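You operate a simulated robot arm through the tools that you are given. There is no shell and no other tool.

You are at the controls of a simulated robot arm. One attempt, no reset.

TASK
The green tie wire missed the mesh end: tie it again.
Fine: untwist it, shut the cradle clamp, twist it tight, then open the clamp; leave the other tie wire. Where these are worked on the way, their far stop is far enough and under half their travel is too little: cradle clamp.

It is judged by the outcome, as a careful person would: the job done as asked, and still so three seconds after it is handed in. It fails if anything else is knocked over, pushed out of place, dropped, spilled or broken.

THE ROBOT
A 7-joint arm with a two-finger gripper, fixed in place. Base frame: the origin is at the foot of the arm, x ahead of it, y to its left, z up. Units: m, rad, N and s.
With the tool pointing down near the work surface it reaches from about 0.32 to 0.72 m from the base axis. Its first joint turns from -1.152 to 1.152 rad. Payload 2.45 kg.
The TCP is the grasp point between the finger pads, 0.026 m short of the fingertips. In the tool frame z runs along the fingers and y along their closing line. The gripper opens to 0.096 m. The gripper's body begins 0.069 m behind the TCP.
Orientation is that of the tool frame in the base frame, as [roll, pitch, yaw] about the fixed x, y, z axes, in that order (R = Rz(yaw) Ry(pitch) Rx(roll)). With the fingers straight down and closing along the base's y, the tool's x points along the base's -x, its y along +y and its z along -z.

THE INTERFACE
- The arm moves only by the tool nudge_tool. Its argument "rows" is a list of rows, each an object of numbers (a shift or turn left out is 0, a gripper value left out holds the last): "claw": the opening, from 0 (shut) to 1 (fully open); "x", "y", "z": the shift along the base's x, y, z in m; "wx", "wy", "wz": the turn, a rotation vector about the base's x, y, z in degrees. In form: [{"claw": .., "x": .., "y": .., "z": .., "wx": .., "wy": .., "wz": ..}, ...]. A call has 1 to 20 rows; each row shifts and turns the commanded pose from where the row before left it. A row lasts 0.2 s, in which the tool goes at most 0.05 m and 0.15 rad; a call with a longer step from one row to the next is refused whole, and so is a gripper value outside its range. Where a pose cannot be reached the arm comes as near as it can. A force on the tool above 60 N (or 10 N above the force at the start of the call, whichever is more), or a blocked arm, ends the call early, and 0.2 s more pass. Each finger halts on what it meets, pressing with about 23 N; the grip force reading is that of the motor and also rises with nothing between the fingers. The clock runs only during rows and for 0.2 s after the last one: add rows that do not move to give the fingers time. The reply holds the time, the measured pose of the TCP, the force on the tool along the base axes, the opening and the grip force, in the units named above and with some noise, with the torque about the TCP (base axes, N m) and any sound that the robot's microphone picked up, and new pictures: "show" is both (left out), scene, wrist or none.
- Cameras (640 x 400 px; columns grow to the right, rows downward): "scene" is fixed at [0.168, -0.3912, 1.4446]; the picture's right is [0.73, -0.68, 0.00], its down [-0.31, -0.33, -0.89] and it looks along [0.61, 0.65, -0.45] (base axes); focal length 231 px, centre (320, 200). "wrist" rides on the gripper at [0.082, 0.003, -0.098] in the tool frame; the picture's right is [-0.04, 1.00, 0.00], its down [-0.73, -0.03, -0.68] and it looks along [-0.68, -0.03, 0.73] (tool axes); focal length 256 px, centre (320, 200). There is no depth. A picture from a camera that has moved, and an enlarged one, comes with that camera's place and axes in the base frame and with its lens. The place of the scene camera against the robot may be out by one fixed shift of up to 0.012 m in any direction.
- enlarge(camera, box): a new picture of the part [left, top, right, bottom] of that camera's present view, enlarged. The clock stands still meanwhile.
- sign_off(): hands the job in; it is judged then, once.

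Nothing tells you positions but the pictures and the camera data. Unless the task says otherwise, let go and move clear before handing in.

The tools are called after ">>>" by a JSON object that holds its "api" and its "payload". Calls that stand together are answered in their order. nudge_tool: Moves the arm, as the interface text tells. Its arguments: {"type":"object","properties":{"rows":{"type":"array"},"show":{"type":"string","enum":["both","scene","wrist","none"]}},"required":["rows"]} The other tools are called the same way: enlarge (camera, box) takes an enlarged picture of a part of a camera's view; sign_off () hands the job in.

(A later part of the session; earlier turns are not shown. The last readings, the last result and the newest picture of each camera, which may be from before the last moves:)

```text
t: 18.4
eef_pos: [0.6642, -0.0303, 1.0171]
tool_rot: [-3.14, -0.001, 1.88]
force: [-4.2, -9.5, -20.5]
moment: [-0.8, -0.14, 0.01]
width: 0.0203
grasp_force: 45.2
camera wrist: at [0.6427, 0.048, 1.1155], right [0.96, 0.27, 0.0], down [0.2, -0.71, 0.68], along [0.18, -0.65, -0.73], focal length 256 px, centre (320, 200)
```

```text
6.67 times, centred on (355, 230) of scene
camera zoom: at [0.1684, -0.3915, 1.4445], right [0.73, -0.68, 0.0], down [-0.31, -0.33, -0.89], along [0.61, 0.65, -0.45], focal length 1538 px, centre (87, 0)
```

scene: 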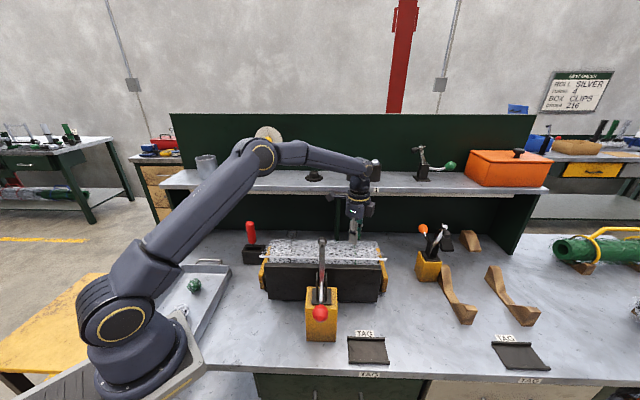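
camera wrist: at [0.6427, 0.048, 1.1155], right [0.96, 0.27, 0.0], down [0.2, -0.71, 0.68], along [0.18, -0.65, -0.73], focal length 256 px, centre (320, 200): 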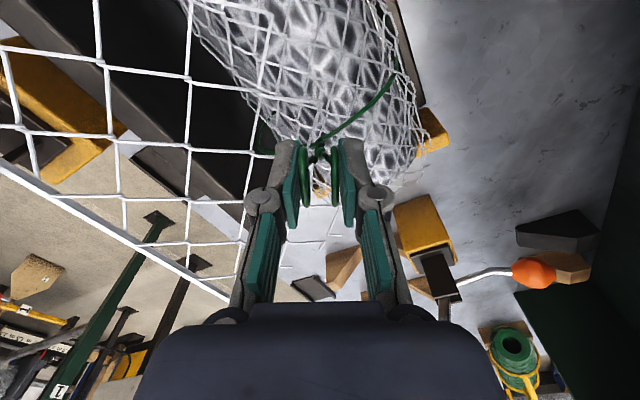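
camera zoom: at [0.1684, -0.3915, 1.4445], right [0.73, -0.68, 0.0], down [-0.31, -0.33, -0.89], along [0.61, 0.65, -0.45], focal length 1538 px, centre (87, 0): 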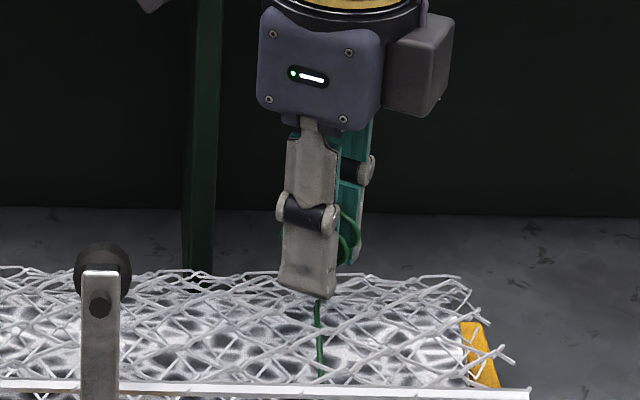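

It has turned about 164° and the knot is loosening. I'll let go, lift, turn the wrist back 180° and take hold again.

>>> {"api": "nudge_tool", "payload": {"rows": [{"claw": 0.65}, {}, {}, {"z": 0.03}, {"z": 0.025}, {"wz": 8}, {"wz": 8}, {"wz": 8}, {"wz": 8}, {"wz": 8}, {"wz": 8}, {"wz": 8}, {"wz": 8}, {"wz": 8}, {"wz": 8}, {"wz": 8}, {"wz": 8}], "show": "none"}}

>>> {"api": "nudge_tool", "payload": {"rows": [{"wz": 8}, {"wz": 8}, {"wz": 8}, {"wz": 8}, {"wz": 8}, {"wz": 8}, {"wz": 8}, {"wz": 8}, {"wz": 8}, {"wz": 8}, {"wz": 4}, {}]}}

>>> {"api": "enlarge", "payload": {"camera": "wrist", "box": [230, 60, 410, 200]}}

>>> {"api": "enlarge", "payload": {"camera": "scene", "box": [335, 225, 375, 255]}}

```text
t: 22.0
eef_pos: [0.6632, -0.0293, 1.071]
tool_rot: [-3.141, 0.002, -2.723]
force: [0.4, -0.3, -0.4]
moment: [-0.03, 0.04, -0.03]
width: 0.0623
grasp_force: 0.1
```

```text
t: 24.6
eef_pos: [0.665, -0.0296, 1.0708]
tool_rot: [3.142, -0.001, -1.259]
force: [0.0, -0.1, -0.7]
moment: [0.02, 0.03, 0.02]
width: 0.0623
grasp_force: 0.2
camera wrist: at [0.6867, -0.1091, 1.1703], right [-0.96, -0.27, 0.0], down [-0.2, 0.71, 0.68], along [-0.18, 0.65, -0.73], focal length 256 px, centre (320, 200)
```

scene: 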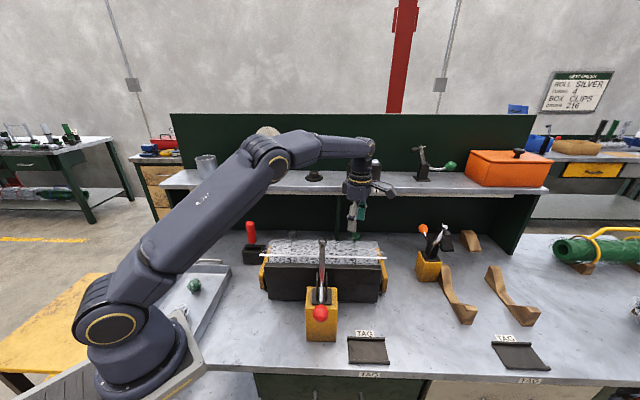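
wrist: 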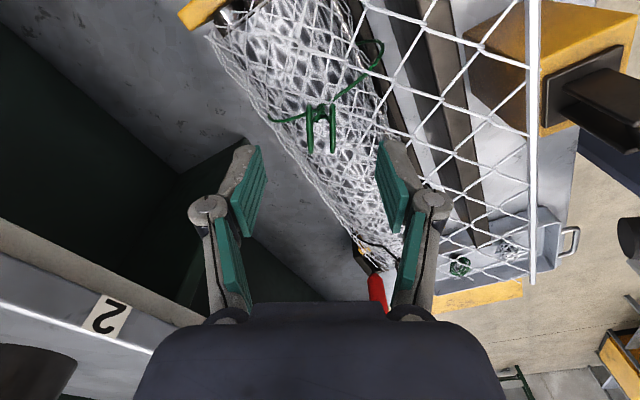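

```text
2.86 times, centred on (320, 130) of wrist
camera zoom: at [0.6867, -0.1091, 1.1703], right [-0.96, -0.27, 0.0], down [-0.2, 0.71, 0.68], along [-0.18, 0.65, -0.73], focal length 731 px, centre (320, 400)
```

zoom: 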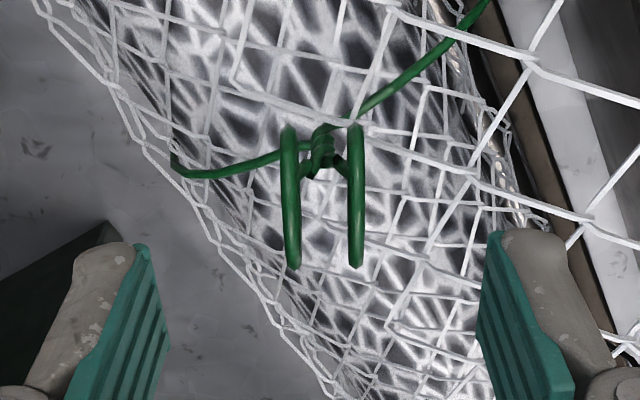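

```text
13.33 times, centred on (355, 240) of scene
camera zoom: at [0.168, -0.3912, 1.4446], right [0.73, -0.68, 0.0], down [-0.31, -0.33, -0.89], along [0.61, 0.65, -0.45], focal length 3077 px, centre (-147, -333)
```

zoom: 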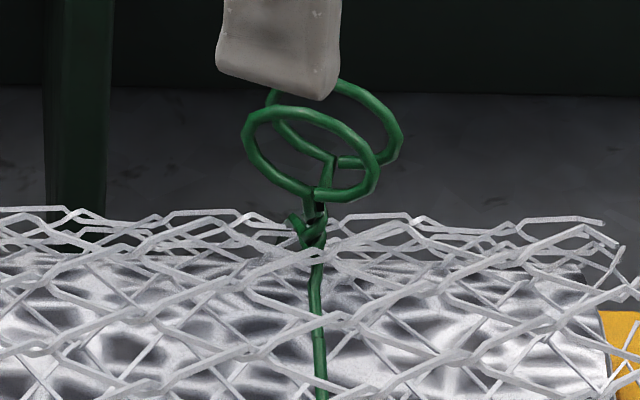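

The rings stayed where I left them and line up with the fingers. I'll go back down, grip and keep turning clockwise.

>>> {"api": "nudge_tool", "payload": {"rows": [{"z": -0.035}, {"z": -0.02, "x": -0.001}, {"claw": 0.2}, {"claw": 0.0}, {}, {}], "show": "none"}}

>>> {"api": "nudge_tool", "payload": {"rows": [{"wz": -5}, {"wz": -5}, {"wz": -5}, {"wz": -5}, {"wz": -5}, {"wz": -5}, {"wz": -5}, {"wz": -5}, {"wz": -5}, {"wz": -5}, {"wz": -5}, {"wz": -5}, {}]}}

>>> {"api": "enlarge", "payload": {"camera": "wrist", "box": [230, 100, 410, 240]}}

```text
t: 26.0
eef_pos: [0.6641, -0.0316, 1.0176]
tool_rot: [-3.139, 0.002, -1.259]
force: [4.2, 0.2, 1.3]
moment: [-0.14, -0.09, -0.06]
width: 0.0203
grasp_force: 39.9
```

```text
t: 28.8
eef_pos: [0.6614, -0.0313, 1.0165]
tool_rot: [3.141, -0.003, -2.311]
force: [-16.0, -18.7, 13.6]
moment: [-0.32, 0.29, 0.0]
width: 0.0202
grasp_force: 45.6
camera wrist: at [0.605, -0.0895, 1.1158], right [-0.71, 0.7, 0.0], down [0.52, 0.52, 0.68], along [0.48, 0.48, -0.74], focal length 256 px, centre (320, 200)
```

scene: 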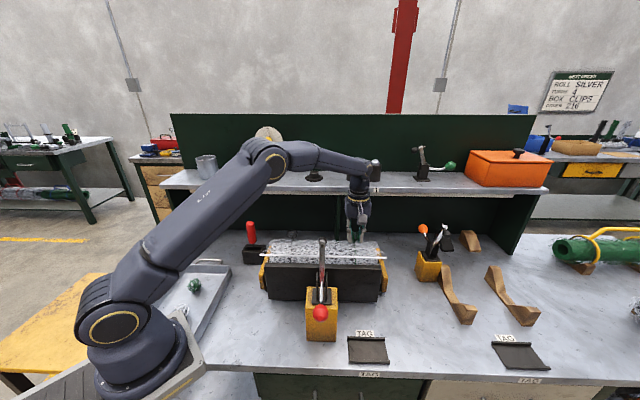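
wrist: 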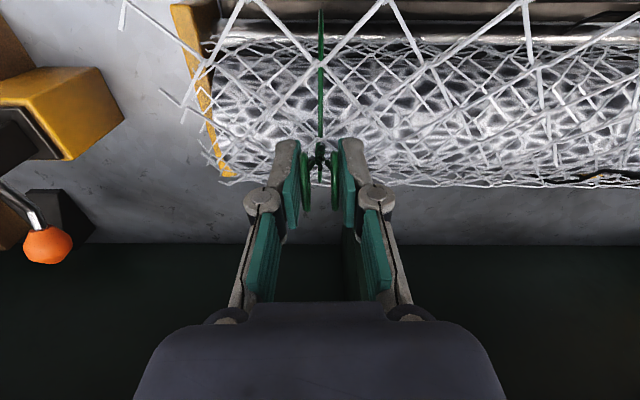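

```text
2.86 times, centred on (320, 170) of wrist
camera zoom: at [0.605, -0.0895, 1.1158], right [-0.71, 0.7, 0.0], down [0.52, 0.52, 0.68], along [0.48, 0.48, -0.74], focal length 731 px, centre (320, 286)
```

zoom: 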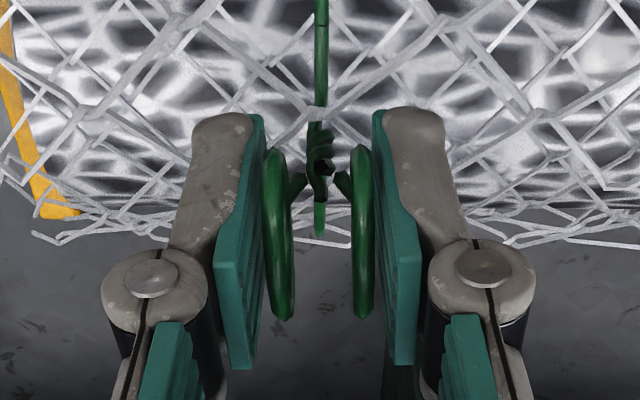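

The knot has visibly fewer turns now, so the direction is right. I'll continue clockwise.

>>> {"api": "nudge_tool", "payload": {"rows": [{"x": -0.001, "y": -0.001, "wz": -5}, {"wz": -5}, {"wz": -5}, {"wz": -5}, {"wz": -5}, {"wz": -5}, {"wz": -5}, {"wz": -5}, {"wz": -5}, {"wz": -5}, {"wz": -5}, {"wz": -5}, {}], "show": "wrist"}}

>>> {"api": "enlarge", "payload": {"camera": "wrist", "box": [230, 100, 410, 240]}}

```text
t: 31.6
eef_pos: [0.6614, -0.0293, 1.016]
tool_rot: [3.14, -0.006, 2.928]
force: [-20.3, 10.5, -7.4]
moment: [0.03, -0.07, -0.02]
width: 0.0205
grasp_force: 44.5
camera wrist: at [0.5835, -0.0093, 1.1158], right [0.25, 0.97, 0.0], down [0.71, -0.19, 0.67], along [0.65, -0.17, -0.74], focal length 256 px, centre (320, 200)
```

wrist: 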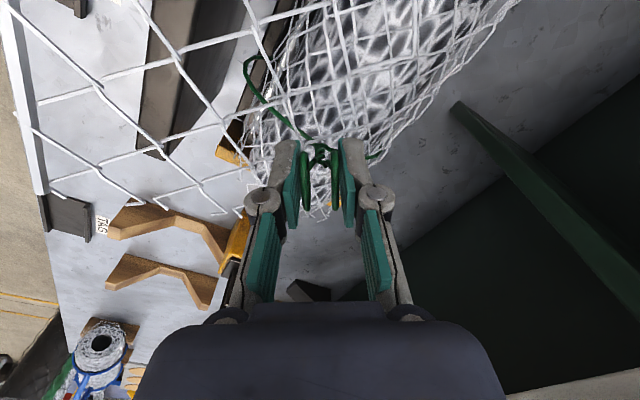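

```text
2.86 times, centred on (320, 170) of wrist
camera zoom: at [0.5835, -0.0093, 1.1158], right [0.25, 0.97, 0.0], down [0.71, -0.19, 0.67], along [0.65, -0.17, -0.74], focal length 731 px, centre (320, 286)
```

zoom: 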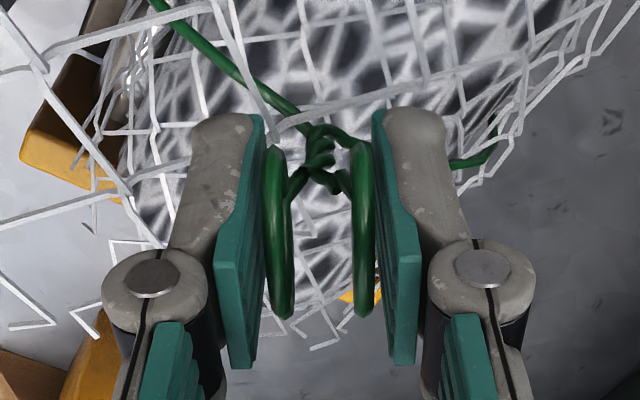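

>>> {"api": "enlarge", "payload": {"camera": "wrist", "box": [300, 132, 340, 172]}}

>>> {"api": "enlarge", "payload": {"camera": "scene", "box": [335, 225, 375, 255]}}

```text
10.00 times, centred on (320, 152) of wrist
camera zoom: at [0.5835, -0.0093, 1.1158], right [0.25, 0.97, 0.0], down [0.71, -0.19, 0.67], along [0.65, -0.17, -0.74], focal length 2560 px, centre (320, 680)
```

zoom: 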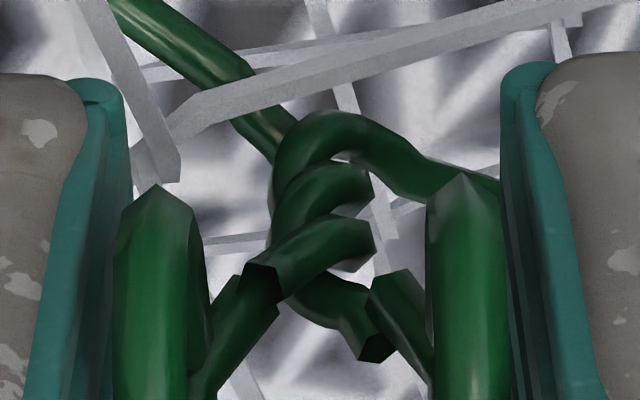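

```text
13.33 times, centred on (355, 240) of scene
camera zoom: at [0.1676, -0.3909, 1.4447], right [0.73, -0.68, 0.0], down [-0.31, -0.33, -0.89], along [0.61, 0.65, -0.45], focal length 3077 px, centre (-147, -333)
```

zoom: 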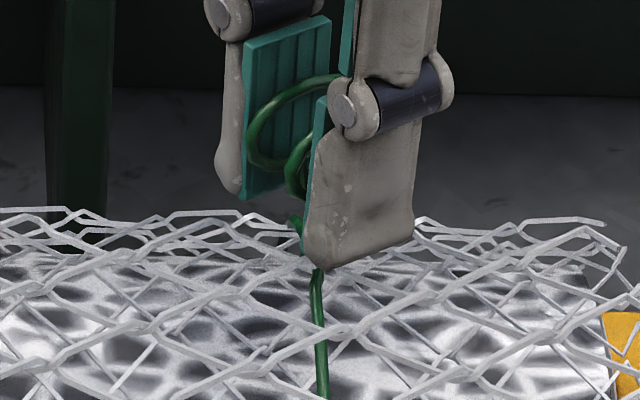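

The strand ends follow the rings, and I count about one and a half turns left in the knot. I'll go on clockwise, then re-grip.

>>> {"api": "nudge_tool", "payload": {"rows": [{"x": -0.0015, "wz": -6}, {"wz": -6}, {"wz": -6}, {"wz": -6}, {"wz": -6}, {"wz": -6}, {"wz": -6}, {"wz": -6}, {"wz": -6}, {"wz": -6}, {}], "show": "none"}}

>>> {"api": "nudge_tool", "payload": {"rows": [{"claw": 0.65}, {}, {}, {"z": 0.03}, {"z": 0.025}, {"wz": 8}, {"wz": 8}, {"wz": 8}, {"wz": 8}, {"wz": 8}, {"wz": 8}, {"wz": 8}, {"wz": 8}, {"wz": 8}, {"wz": 8}, {"wz": 8}, {"wz": 8}], "show": "none"}}

>>> {"api": "nudge_tool", "payload": {"rows": [{"wz": 8}, {"wz": 8}, {"wz": 8}, {"wz": 8}, {"wz": 8}, {"wz": 8}, {"wz": 8}, {"wz": 8}, {"wz": 8}, {"wz": 8}, {"wz": 4}, {}]}}

>>> {"api": "enlarge", "payload": {"camera": "wrist", "box": [230, 60, 410, 200]}}

>>> {"api": "enlarge", "payload": {"camera": "wrist", "box": [300, 88, 340, 118]}}

>>> {"api": "enlarge", "payload": {"camera": "scene", "box": [335, 225, 375, 255]}}

```text
t: 34.0
eef_pos: [0.6615, -0.0262, 1.0168]
tool_rot: [3.14, -0.005, 1.886]
force: [7.3, 23.7, 1.3]
moment: [0.19, -0.1, 1.64]
width: 0.0314
grasp_force: 45.3
```

```text
t: 37.6
eef_pos: [0.6612, -0.0319, 1.0715]
tool_rot: [3.141, -0.001, -2.721]
force: [0.0, -0.2, -0.9]
moment: [0.0, -0.01, 0.0]
width: 0.0624
grasp_force: 0.0
```

```text
t: 40.2
eef_pos: [0.6606, -0.0311, 1.0725]
tool_rot: [3.141, 0.0, -1.259]
force: [-0.3, -0.4, 0.7]
moment: [-0.04, 0.0, 0.01]
width: 0.0626
grasp_force: 0.1
camera wrist: at [0.6837, -0.1092, 1.1706], right [-0.96, -0.27, 0.0], down [-0.2, 0.71, 0.68], along [-0.18, 0.65, -0.73], focal length 256 px, centre (320, 200)
```

scene: 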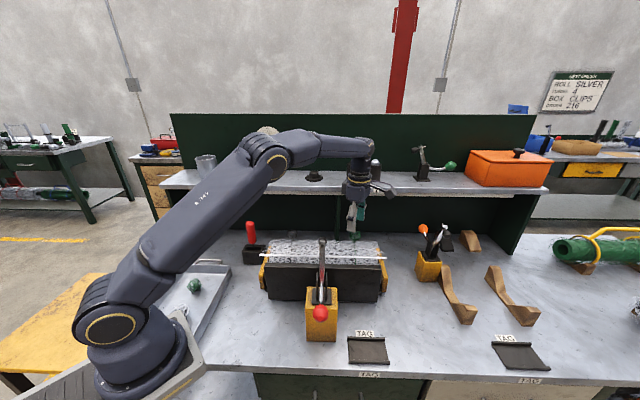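
wrist: 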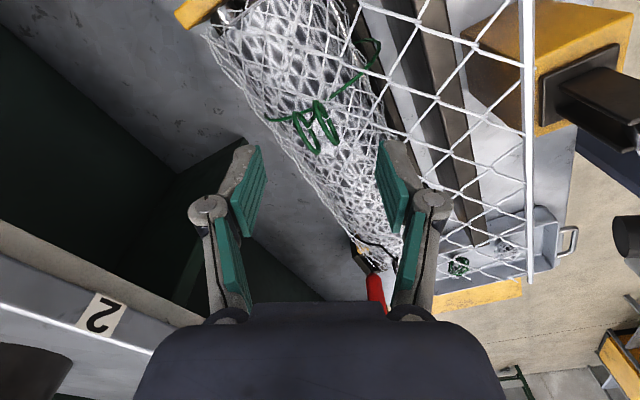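

```text
2.86 times, centred on (320, 130) of wrist
camera zoom: at [0.6837, -0.1092, 1.1706], right [-0.96, -0.27, 0.0], down [-0.2, 0.71, 0.68], along [-0.18, 0.65, -0.73], focal length 731 px, centre (320, 400)
```

zoom: 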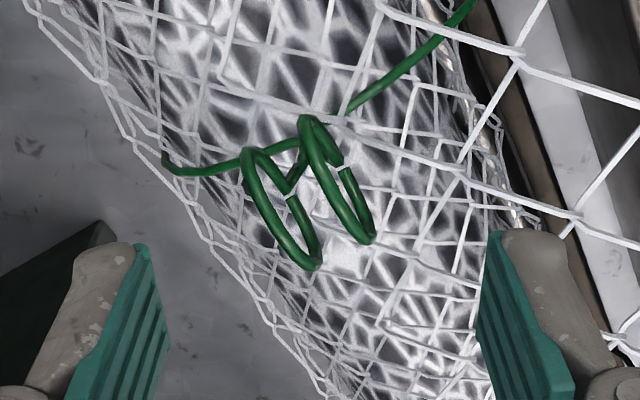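

```text
13.33 times, centred on (320, 103) of wrist
camera zoom: at [0.6837, -0.1092, 1.1706], right [-0.96, -0.27, 0.0], down [-0.2, 0.71, 0.68], along [-0.18, 0.65, -0.73], focal length 3413 px, centre (320, 1493)
```

zoom: 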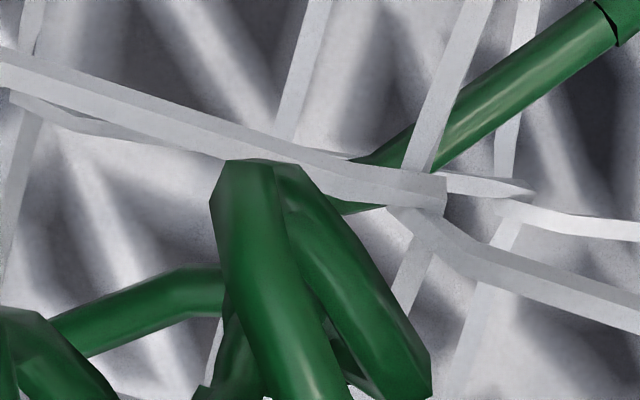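

```text
13.33 times, centred on (355, 240) of scene
camera zoom: at [0.168, -0.3912, 1.4446], right [0.73, -0.68, 0.0], down [-0.31, -0.33, -0.89], along [0.61, 0.65, -0.45], focal length 3077 px, centre (-147, -333)
```

zoom: 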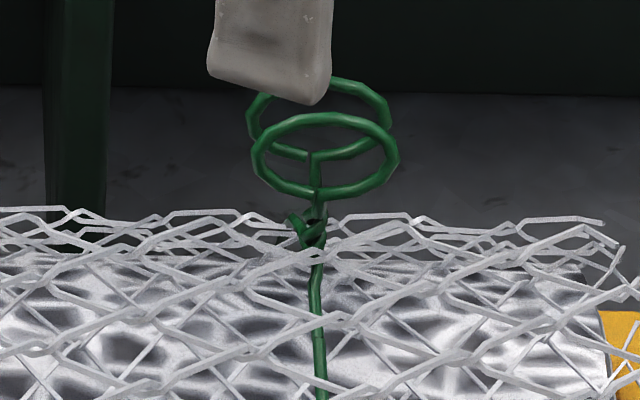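

The rings met a stop: torque rose to 1.6 Nm and they slipped in the pads. They now face square to the bench like the black tie's, about 315° from the start. I'll look closely at the knot.

>>> {"api": "enlarge", "payload": {"camera": "scene", "box": [348, 236, 362, 246]}}

>>> {"api": "enlarge", "payload": {"camera": "wrist", "box": [300, 90, 340, 130]}}

>>> {"api": "enlarge", "payload": {"camera": "wrist", "box": [340, 220, 420, 270]}}

```text
16.00 times, centred on (355, 241) of scene
camera zoom: at [0.168, -0.3912, 1.4446], right [0.73, -0.68, 0.0], down [-0.31, -0.33, -0.89], along [0.61, 0.65, -0.45], focal length 3692 px, centre (-240, -456)
```

zoom: 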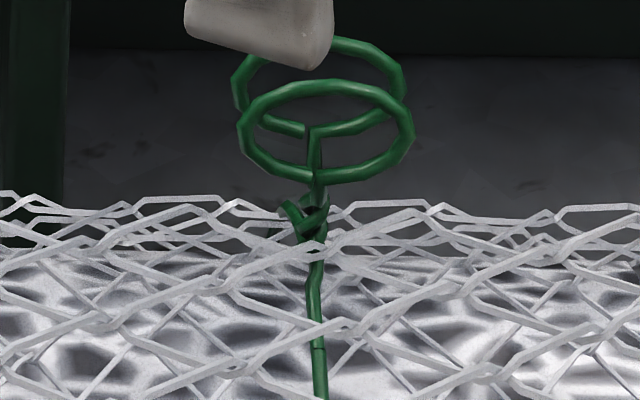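

```text
10.00 times, centred on (320, 110) of wrist
camera zoom: at [0.6837, -0.1092, 1.1706], right [-0.96, -0.27, 0.0], down [-0.2, 0.71, 0.68], along [-0.18, 0.65, -0.73], focal length 2560 px, centre (320, 1100)
```

zoom: 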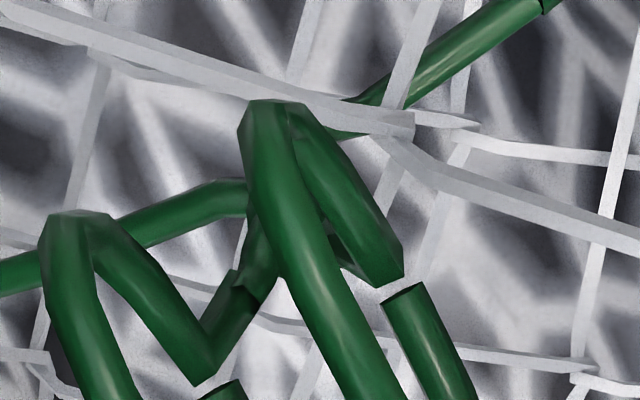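

```text
8.00 times, centred on (380, 245) of wrist
camera zoom: at [0.6837, -0.1092, 1.1706], right [-0.96, -0.27, 0.0], down [-0.2, 0.71, 0.68], along [-0.18, 0.65, -0.73], focal length 2048 px, centre (-160, -160)
```

zoom: 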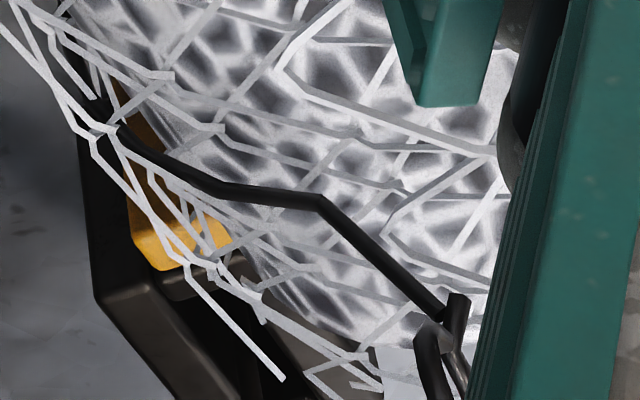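

The knot itself looks unchanged, so I'll compare it with the black tie from the same angle before deciding. I'm only looking at the black tie, and I'll stay high.

>>> {"api": "nudge_tool", "payload": {"rows": [{"z": 0.045, "wz": -8}, {"wz": -8}, {"wz": -8}, {"wz": -8}, {"wz": -8}, {"wz": -8}, {"wz": -8}, {"wz": -7}, {}]}}

>>> {"api": "enlarge", "payload": {"camera": "wrist", "box": [290, 50, 350, 100]}}

>>> {"api": "nudge_tool", "payload": {"rows": [{"x": -0.03, "y": 0.03}, {"x": -0.03, "y": 0.03}, {"x": -0.03, "y": 0.03}, {"x": -0.03, "y": 0.025}, {"x": -0.03, "y": 0.023}, {}]}}

>>> {"api": "enlarge", "payload": {"camera": "wrist", "box": [290, 50, 350, 100]}}

```text
t: 42.2
eef_pos: [0.6604, -0.0315, 1.1167]
tool_rot: [-3.14, -0.001, -2.363]
force: [0.3, 0.3, -0.6]
moment: [0.0, -0.01, 0.01]
width: 0.0625
grasp_force: 0.0
camera wrist: at [0.6015, -0.0862, 1.2167], right [-0.67, 0.74, 0.0], down [0.54, 0.5, 0.68], along [0.5, 0.46, -0.73], focal length 256 px, centre (320, 200)
```

scene: 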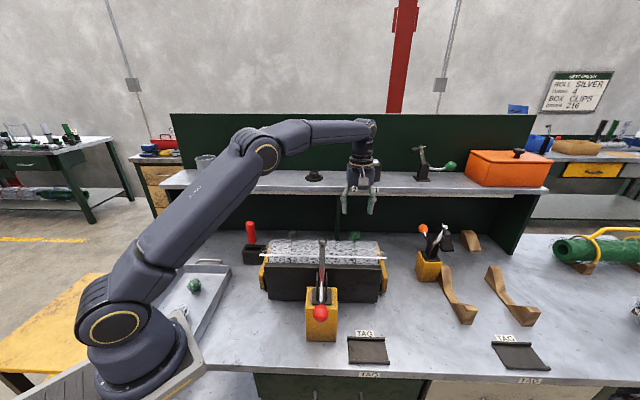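
wrist: 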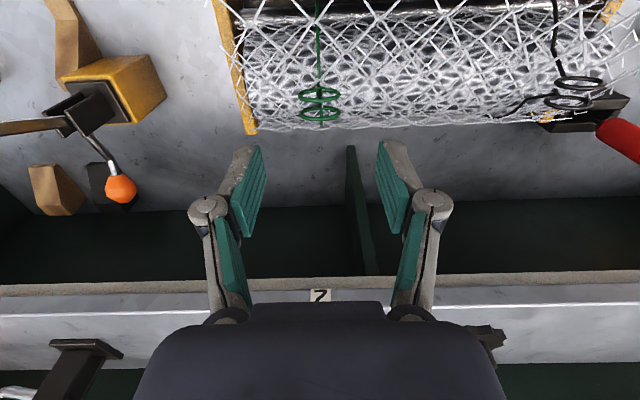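

```text
8.00 times, centred on (320, 75) of wrist
camera zoom: at [0.6015, -0.0862, 1.2167], right [-0.67, 0.74, 0.0], down [0.54, 0.5, 0.68], along [0.5, 0.46, -0.73], focal length 2048 px, centre (320, 1200)
```

zoom: 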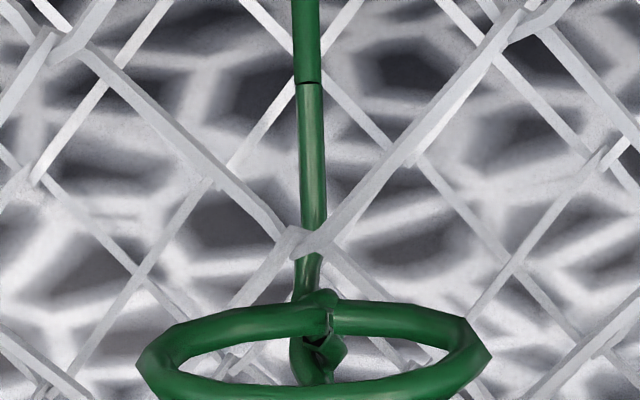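

```text
t: 43.6
eef_pos: [0.51, 0.106, 1.1198]
tool_rot: [3.141, -0.002, -2.358]
force: [0.5, 0.4, -0.8]
moment: [0.02, -0.01, -0.01]
width: 0.0621
grasp_force: 0.2
camera wrist: at [0.4509, 0.0513, 1.2189], right [-0.68, 0.74, 0.0], down [0.54, 0.5, 0.68], along [0.5, 0.46, -0.73], focal length 256 px, centre (320, 200)
```

scene: 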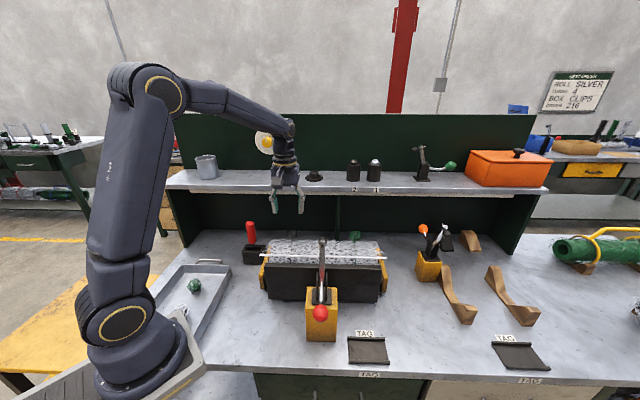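
wrist: 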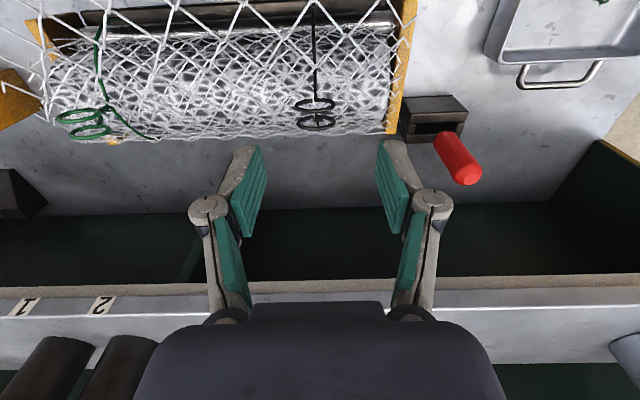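

```text
8.00 times, centred on (320, 75) of wrist
camera zoom: at [0.4509, 0.0513, 1.2189], right [-0.68, 0.74, 0.0], down [0.54, 0.5, 0.68], along [0.5, 0.46, -0.73], focal length 2048 px, centre (320, 1200)
```

zoom: 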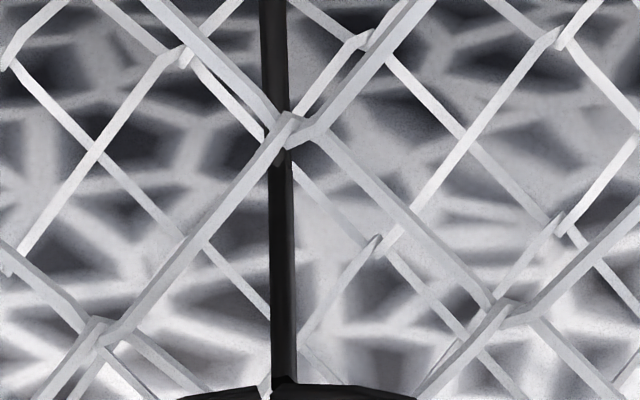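

>>> {"api": "enlarge", "payload": {"camera": "wrist", "box": [285, 85, 345, 135]}}

>>> {"api": "enlarge", "payload": {"camera": "wrist", "box": [50, 90, 110, 140]}}

>>> {"api": "enlarge", "payload": {"camera": "scene", "box": [345, 228, 365, 248]}}

>>> {"api": "enlarge", "payload": {"camera": "scene", "box": [282, 228, 302, 248]}}

```text
8.00 times, centred on (315, 110) of wrist
camera zoom: at [0.4509, 0.0513, 1.2189], right [-0.68, 0.74, 0.0], down [0.54, 0.5, 0.68], along [0.5, 0.46, -0.73], focal length 2048 px, centre (360, 920)
```

zoom: 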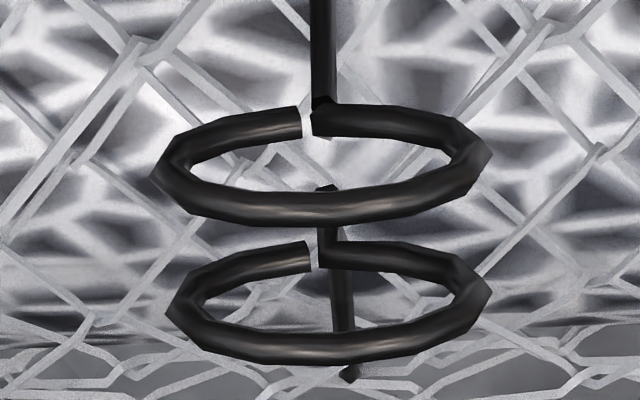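

```text
8.00 times, centred on (80, 115) of wrist
camera zoom: at [0.4509, 0.0513, 1.2189], right [-0.68, 0.74, 0.0], down [0.54, 0.5, 0.68], along [0.5, 0.46, -0.73], focal length 2048 px, centre (2240, 880)
```

zoom: 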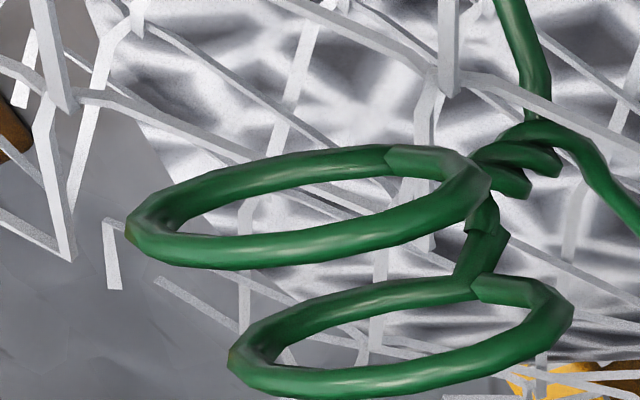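

```text
16.00 times, centred on (355, 238) of scene
camera zoom: at [0.168, -0.3912, 1.4446], right [0.73, -0.68, 0.0], down [-0.31, -0.33, -0.89], along [0.61, 0.65, -0.45], focal length 3692 px, centre (-240, -408)
```

zoom: 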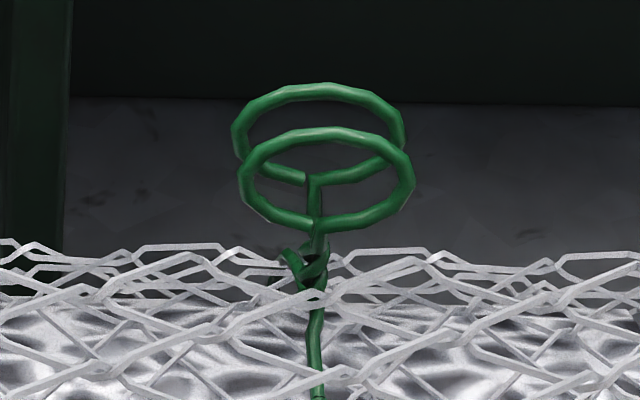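

```text
16.00 times, centred on (292, 238) of scene
camera zoom: at [0.168, -0.3912, 1.4446], right [0.73, -0.68, 0.0], down [-0.31, -0.33, -0.89], along [0.61, 0.65, -0.45], focal length 3692 px, centre (768, -408)
```

zoom: 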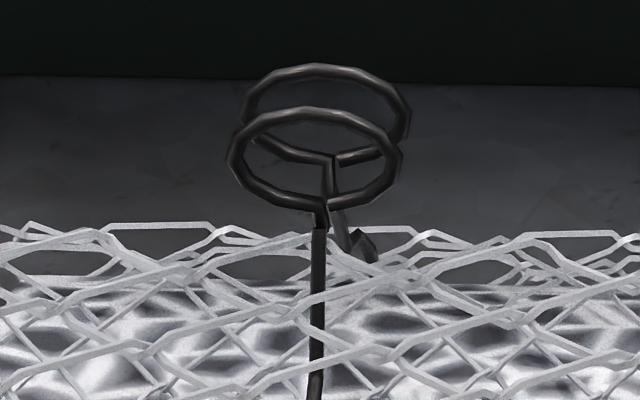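

Both ties' rings now sit the same way and the green one is against its clockwise stop, so I take it as untwisted. Next is the clamp: I'll rise, pass clear of its arm and look at the red knob.

>>> {"api": "nudge_tool", "payload": {"rows": [{"z": 0.045}, {"z": 0.04}, {"x": -0.0166, "y": -0.0373}, {"x": -0.0166, "y": -0.0373}, {"x": -0.0166, "y": -0.0373}, {"x": -0.0166, "y": -0.0373}, {"x": -0.0166, "y": -0.0373}, {"x": -0.0166, "y": -0.0373}, {"x": -0.0166, "y": -0.0373}, {}]}}

>>> {"api": "enlarge", "payload": {"camera": "wrist", "box": [220, 0, 420, 160]}}

```text
t: 45.8
eef_pos: [0.394, -0.1534, 1.2063]
tool_rot: [3.141, 0.0, -2.359]
force: [0.3, 0.5, -0.1]
moment: [-0.03, -0.02, -0.02]
width: 0.0625
grasp_force: 0.0
camera wrist: at [0.3346, -0.2091, 1.3057], right [-0.68, 0.74, 0.0], down [0.54, 0.5, 0.68], along [0.5, 0.46, -0.73], focal length 256 px, centre (320, 200)
```

scene: 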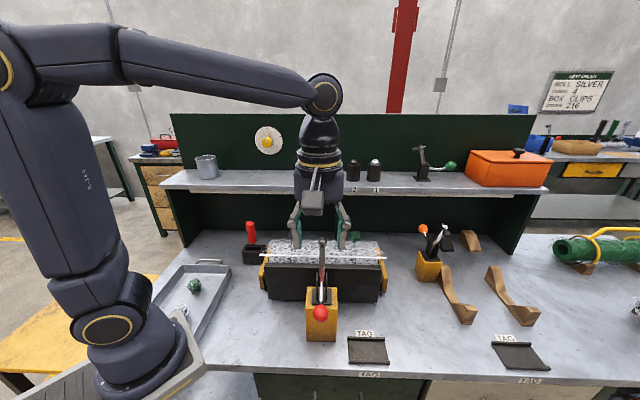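
wrist: 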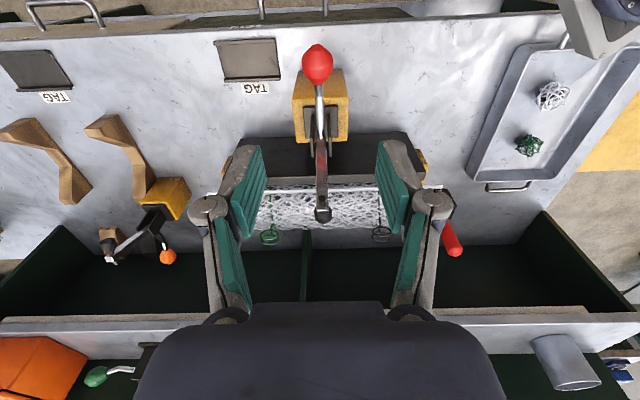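

```text
2.50 times, centred on (320, 80) of wrist
camera zoom: at [0.3346, -0.2091, 1.3057], right [-0.68, 0.74, 0.0], down [0.54, 0.5, 0.68], along [0.5, 0.46, -0.73], focal length 640 px, centre (320, 500)
```

zoom: 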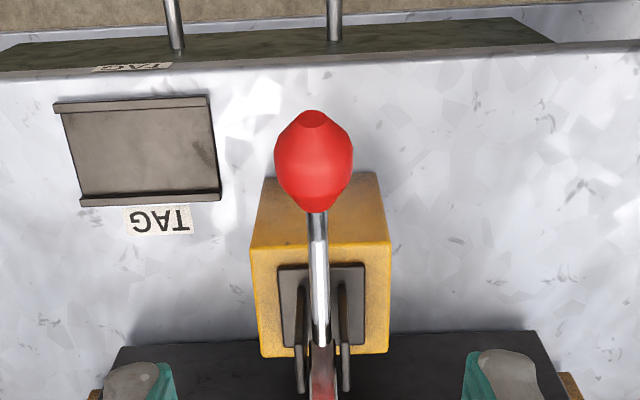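

The knob works out at about (0.395, -0.158, 1.014). I'll lower the open fingers either side of it.

>>> {"api": "nudge_tool", "payload": {"rows": [{"x": 0.001, "y": -0.0045, "z": -0.045}, {"z": -0.045}, {"z": -0.045}, {"z": -0.03}, {}]}}

>>> {"api": "enlarge", "payload": {"camera": "wrist", "box": [220, 80, 420, 240]}}

>>> {"api": "enlarge", "payload": {"camera": "scene", "box": [270, 220, 370, 350]}}

```text
t: 47.0
eef_pos: [0.3952, -0.1602, 1.0413]
tool_rot: [3.141, 0.0, -2.36]
force: [-0.3, 0.4, -0.4]
moment: [0.02, -0.04, 0.02]
width: 0.0625
grasp_force: 0.1
camera wrist: at [0.3356, -0.2161, 1.1396], right [-0.68, 0.74, 0.0], down [0.54, 0.5, 0.68], along [0.5, 0.46, -0.73], focal length 256 px, centre (320, 200)
```

scene: 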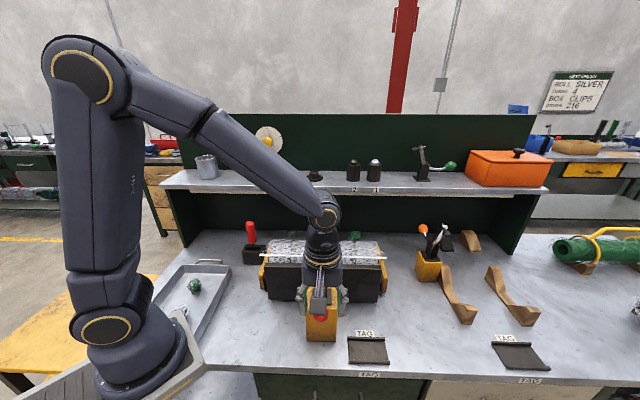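
wrist: 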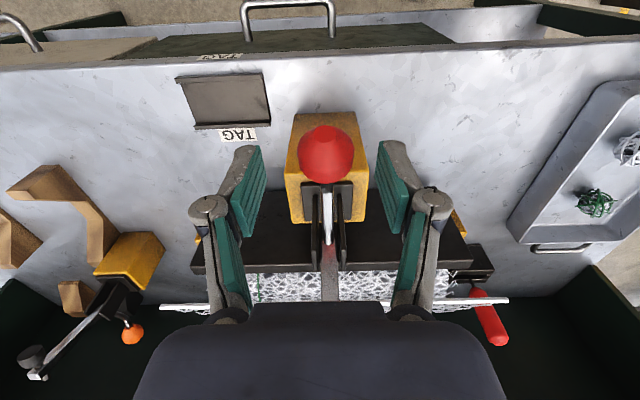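

```text
2.50 times, centred on (320, 160) of wrist
camera zoom: at [0.3356, -0.2161, 1.1396], right [-0.68, 0.74, 0.0], down [0.54, 0.5, 0.68], along [0.5, 0.46, -0.73], focal length 640 px, centre (320, 300)
```

zoom: 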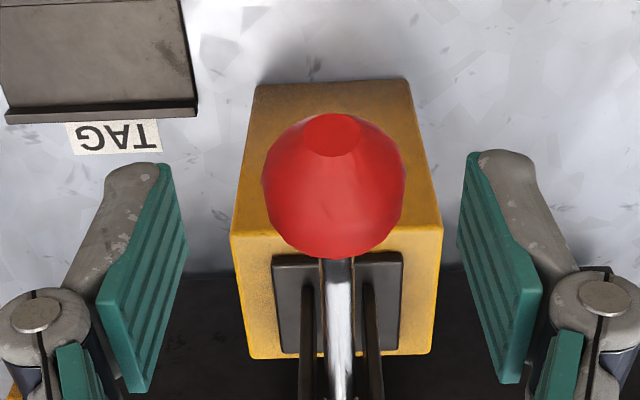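

```text
3.08 times, centred on (320, 285) of scene
camera zoom: at [0.168, -0.3912, 1.4446], right [0.73, -0.68, 0.0], down [-0.31, -0.33, -0.89], along [0.61, 0.65, -0.45], focal length 710 px, centre (320, -62)
```

zoom: 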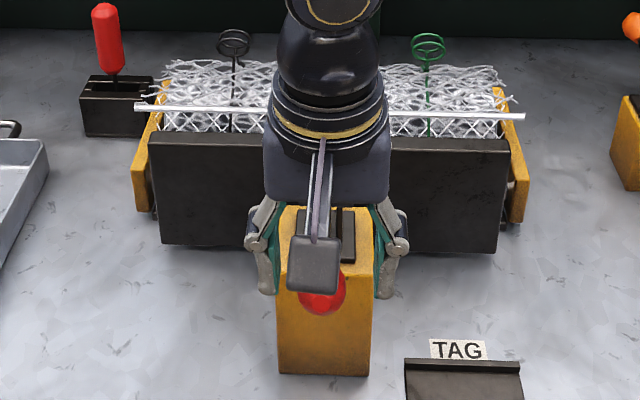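

>>> {"api": "nudge_tool", "payload": {"rows": [{"x": -0.002, "y": 0.001, "z": -0.026}, {"claw": 0.4}, {"claw": 0.25}, {"claw": 0.2}, {}], "show": "wrist"}}

>>> {"api": "enlarge", "payload": {"camera": "wrist", "box": [220, 80, 420, 240]}}

```text
t: 48.2
eef_pos: [0.3929, -0.1595, 1.0131]
tool_rot: [-3.142, 0.0, -2.36]
force: [0.5, 1.9, -3.3]
moment: [-0.09, 0.06, 0.03]
width: 0.0312
grasp_force: 44.5
camera wrist: at [0.3329, -0.2143, 1.1126], right [-0.68, 0.74, 0.0], down [0.54, 0.5, 0.68], along [0.5, 0.46, -0.73], focal length 256 px, centre (320, 200)
```

wrist: 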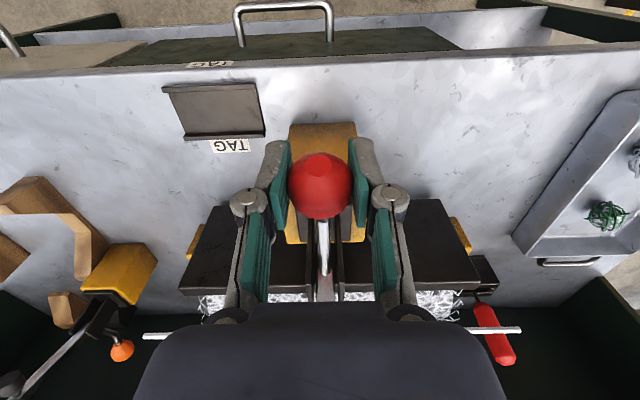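

```text
2.50 times, centred on (320, 160) of wrist
camera zoom: at [0.3329, -0.2143, 1.1126], right [-0.68, 0.74, 0.0], down [0.54, 0.5, 0.68], along [0.5, 0.46, -0.73], focal length 640 px, centre (320, 300)
```

zoom: 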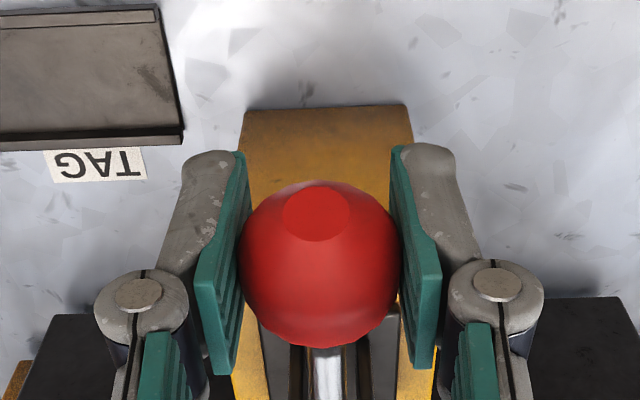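

The knob is held. I'll swing it up along its arc about the pivot in small steps and watch the force.

>>> {"api": "nudge_tool", "payload": {"rows": [{"x": 0.0016, "y": 0.0017, "z": 0.0093}, {"x": 0.0017, "y": 0.0018, "z": 0.0094}, {}]}}

>>> {"api": "enlarge", "payload": {"camera": "scene", "box": [270, 220, 370, 350]}}

```text
t: 49.0
eef_pos: [0.3945, -0.1573, 1.0314]
tool_rot: [3.139, -0.001, -2.362]
force: [-12.7, -12.0, -13.6]
moment: [-0.82, 0.88, -0.02]
width: 0.0312
grasp_force: 45.3
camera wrist: at [0.335, -0.2124, 1.1305], right [-0.67, 0.74, 0.0], down [0.54, 0.5, 0.68], along [0.5, 0.46, -0.74], focal length 256 px, centre (320, 200)
```

scene: 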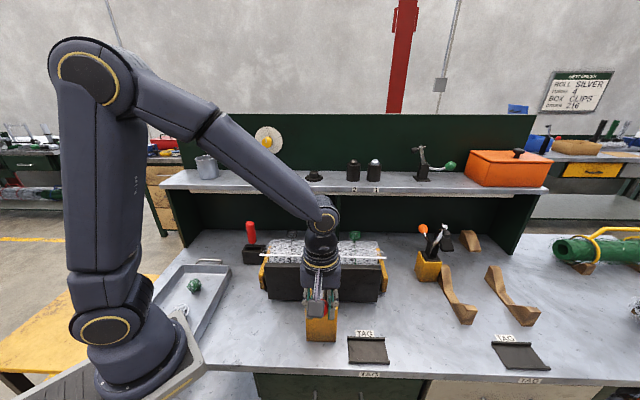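
wrist: 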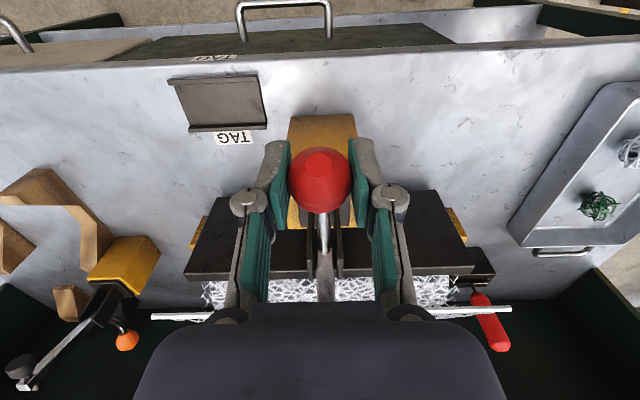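

```text
3.08 times, centred on (320, 285) of scene
camera zoom: at [0.1679, -0.3916, 1.4445], right [0.73, -0.68, 0.0], down [-0.31, -0.33, -0.89], along [0.61, 0.65, -0.45], focal length 710 px, centre (320, -62)
```

zoom: 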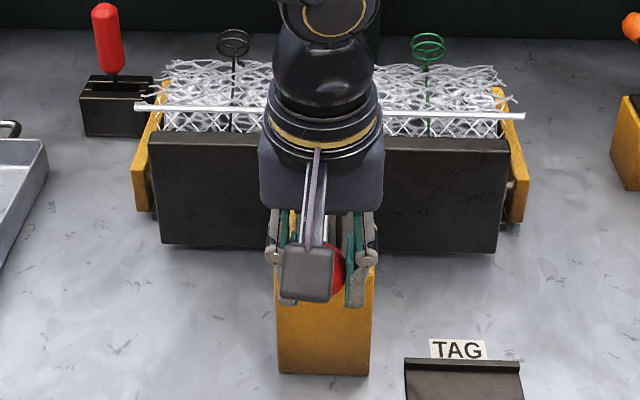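

>>> {"api": "nudge_tool", "payload": {"rows": [{"x": 0.0003, "y": 0.0003, "z": 0.008}, {"x": 0.001, "y": 0.001, "z": 0.008}, {}], "show": "wrist"}}

```text
t: 49.8
eef_pos: [0.3979, -0.1532, 1.0459]
tool_rot: [3.141, 0.0, -2.36]
force: [-4.9, -4.9, -15.5]
moment: [-0.9, 0.91, -0.06]
width: 0.0314
grasp_force: 44.9
camera wrist: at [0.3384, -0.2089, 1.1452], right [-0.68, 0.74, 0.0], down [0.54, 0.5, 0.68], along [0.5, 0.46, -0.73], focal length 256 px, centre (320, 200)
```

wrist: 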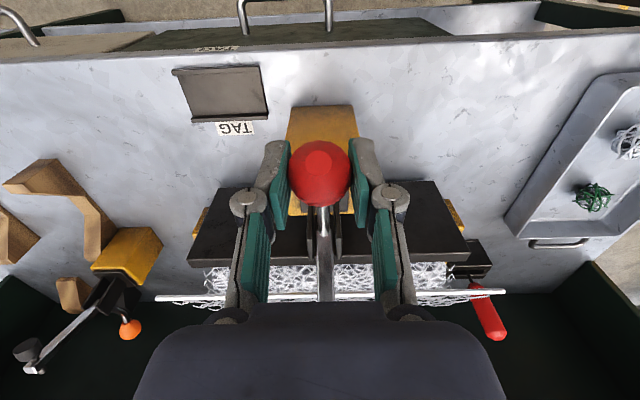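

>>> {"api": "nudge_tool", "payload": {"rows": [{"x": 0.0027, "y": 0.0028, "z": 0.0072}, {"x": 0.003, "y": 0.0031, "z": 0.0071}, {"x": 0.0034, "y": 0.0036, "z": 0.006}, {}], "show": "wrist"}}

```text
t: 50.8
eef_pos: [0.4072, -0.146, 1.0665]
tool_rot: [-3.139, -0.002, -2.359]
force: [-10.3, -16.4, -3.7]
moment: [-0.82, 0.84, -0.09]
width: 0.0317
grasp_force: 44.9
camera wrist: at [0.3467, -0.2, 1.1659], right [-0.68, 0.74, 0.0], down [0.54, 0.5, 0.68], along [0.5, 0.46, -0.73], focal length 256 px, centre (320, 200)
```

wrist: 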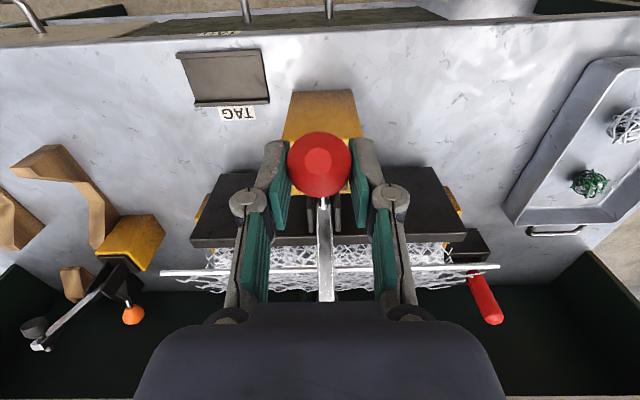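

>>> {"api": "nudge_tool", "payload": {"rows": [{"x": 0.0038, "y": 0.004, "z": 0.0055}, {"x": 0.0038, "y": 0.004, "z": 0.0053}, {"x": 0.0043, "y": 0.0046, "z": 0.0045}, {}]}}

>>> {"api": "enlarge", "payload": {"camera": "scene", "box": [250, 210, 400, 310]}}

```text
t: 51.8
eef_pos: [0.4188, -0.133, 1.082]
tool_rot: [-3.14, -0.002, -2.359]
force: [-5.9, -21.0, 5.7]
moment: [-0.9, 0.68, 0.1]
width: 0.0316
grasp_force: 45.3
camera wrist: at [0.3592, -0.1877, 1.181], right [-0.68, 0.74, 0.0], down [0.54, 0.5, 0.68], along [0.5, 0.46, -0.74], focal length 256 px, centre (320, 200)
```

scene: 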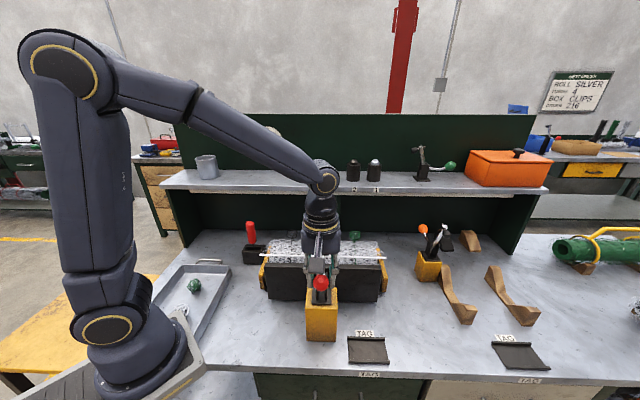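
wrist: 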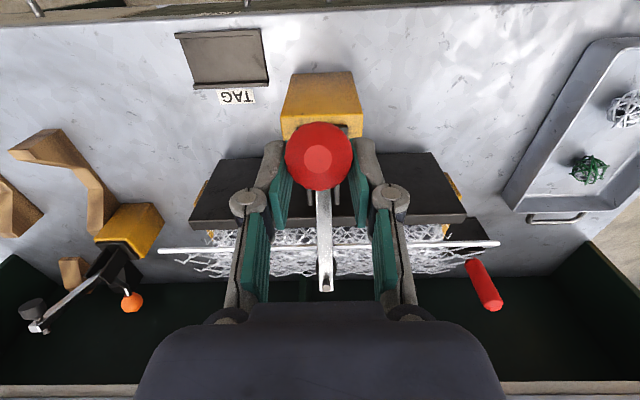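

```text
4.00 times, centred on (325, 260) of scene
camera zoom: at [0.1678, -0.3918, 1.4444], right [0.73, -0.68, 0.0], down [-0.31, -0.33, -0.89], along [0.61, 0.65, -0.45], focal length 923 px, centre (300, -40)
```

zoom: 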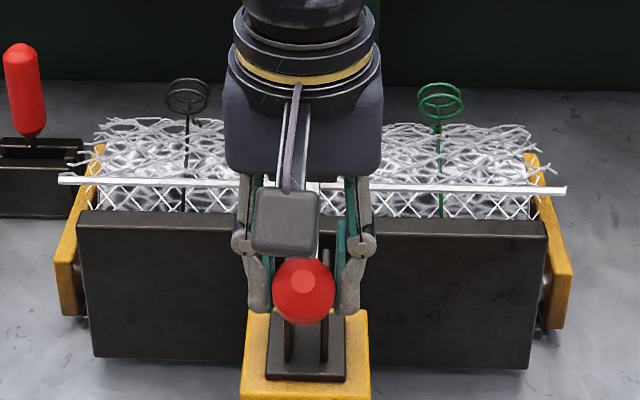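

>>> {"api": "nudge_tool", "payload": {"rows": [{"x": 0.0047, "y": 0.0045, "z": 0.004}, {"x": 0.005, "y": 0.0048, "z": 0.0033}, {"x": 0.005, "y": 0.0048, "z": 0.0027}, {}]}}

>>> {"api": "enlarge", "payload": {"camera": "scene", "box": [250, 210, 400, 310]}}

```text
t: 52.8
eef_pos: [0.436, -0.1164, 1.091]
tool_rot: [3.141, 0.003, -2.358]
force: [13.0, 0.8, -2.4]
moment: [0.21, -0.07, 0.22]
width: 0.0248
grasp_force: 5.2
camera wrist: at [0.3761, -0.1708, 1.1889], right [-0.68, 0.74, 0.0], down [0.54, 0.5, 0.68], along [0.5, 0.46, -0.73], focal length 256 px, centre (320, 200)
```

scene: 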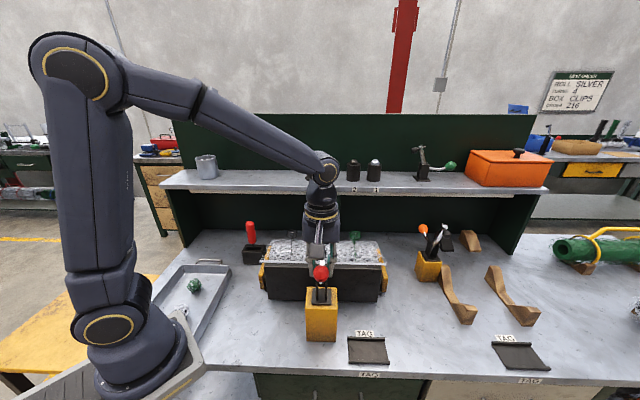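
wrist: 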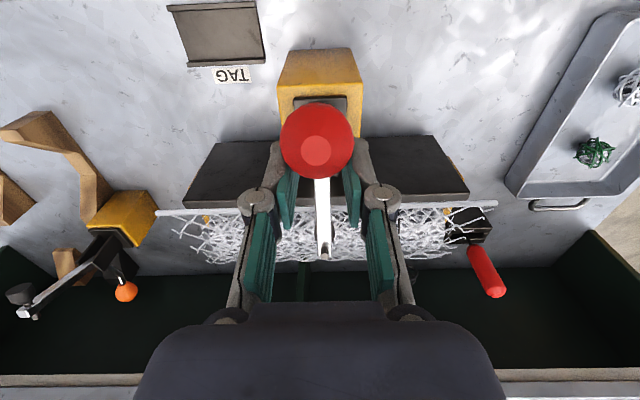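

```text
4.00 times, centred on (325, 260) of scene
camera zoom: at [0.1685, -0.3912, 1.4445], right [0.73, -0.68, 0.0], down [-0.31, -0.33, -0.89], along [0.61, 0.65, -0.45], focal length 923 px, centre (300, -40)
```

zoom: 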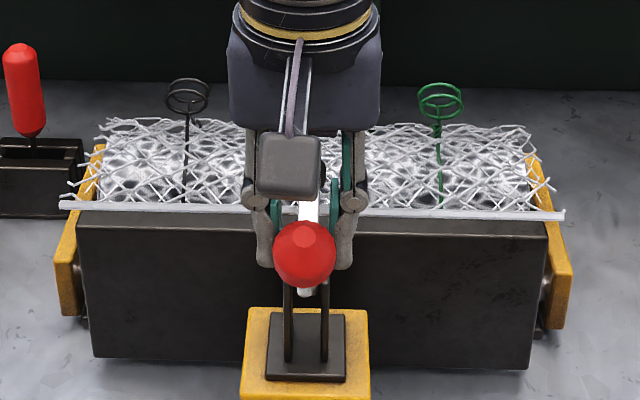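

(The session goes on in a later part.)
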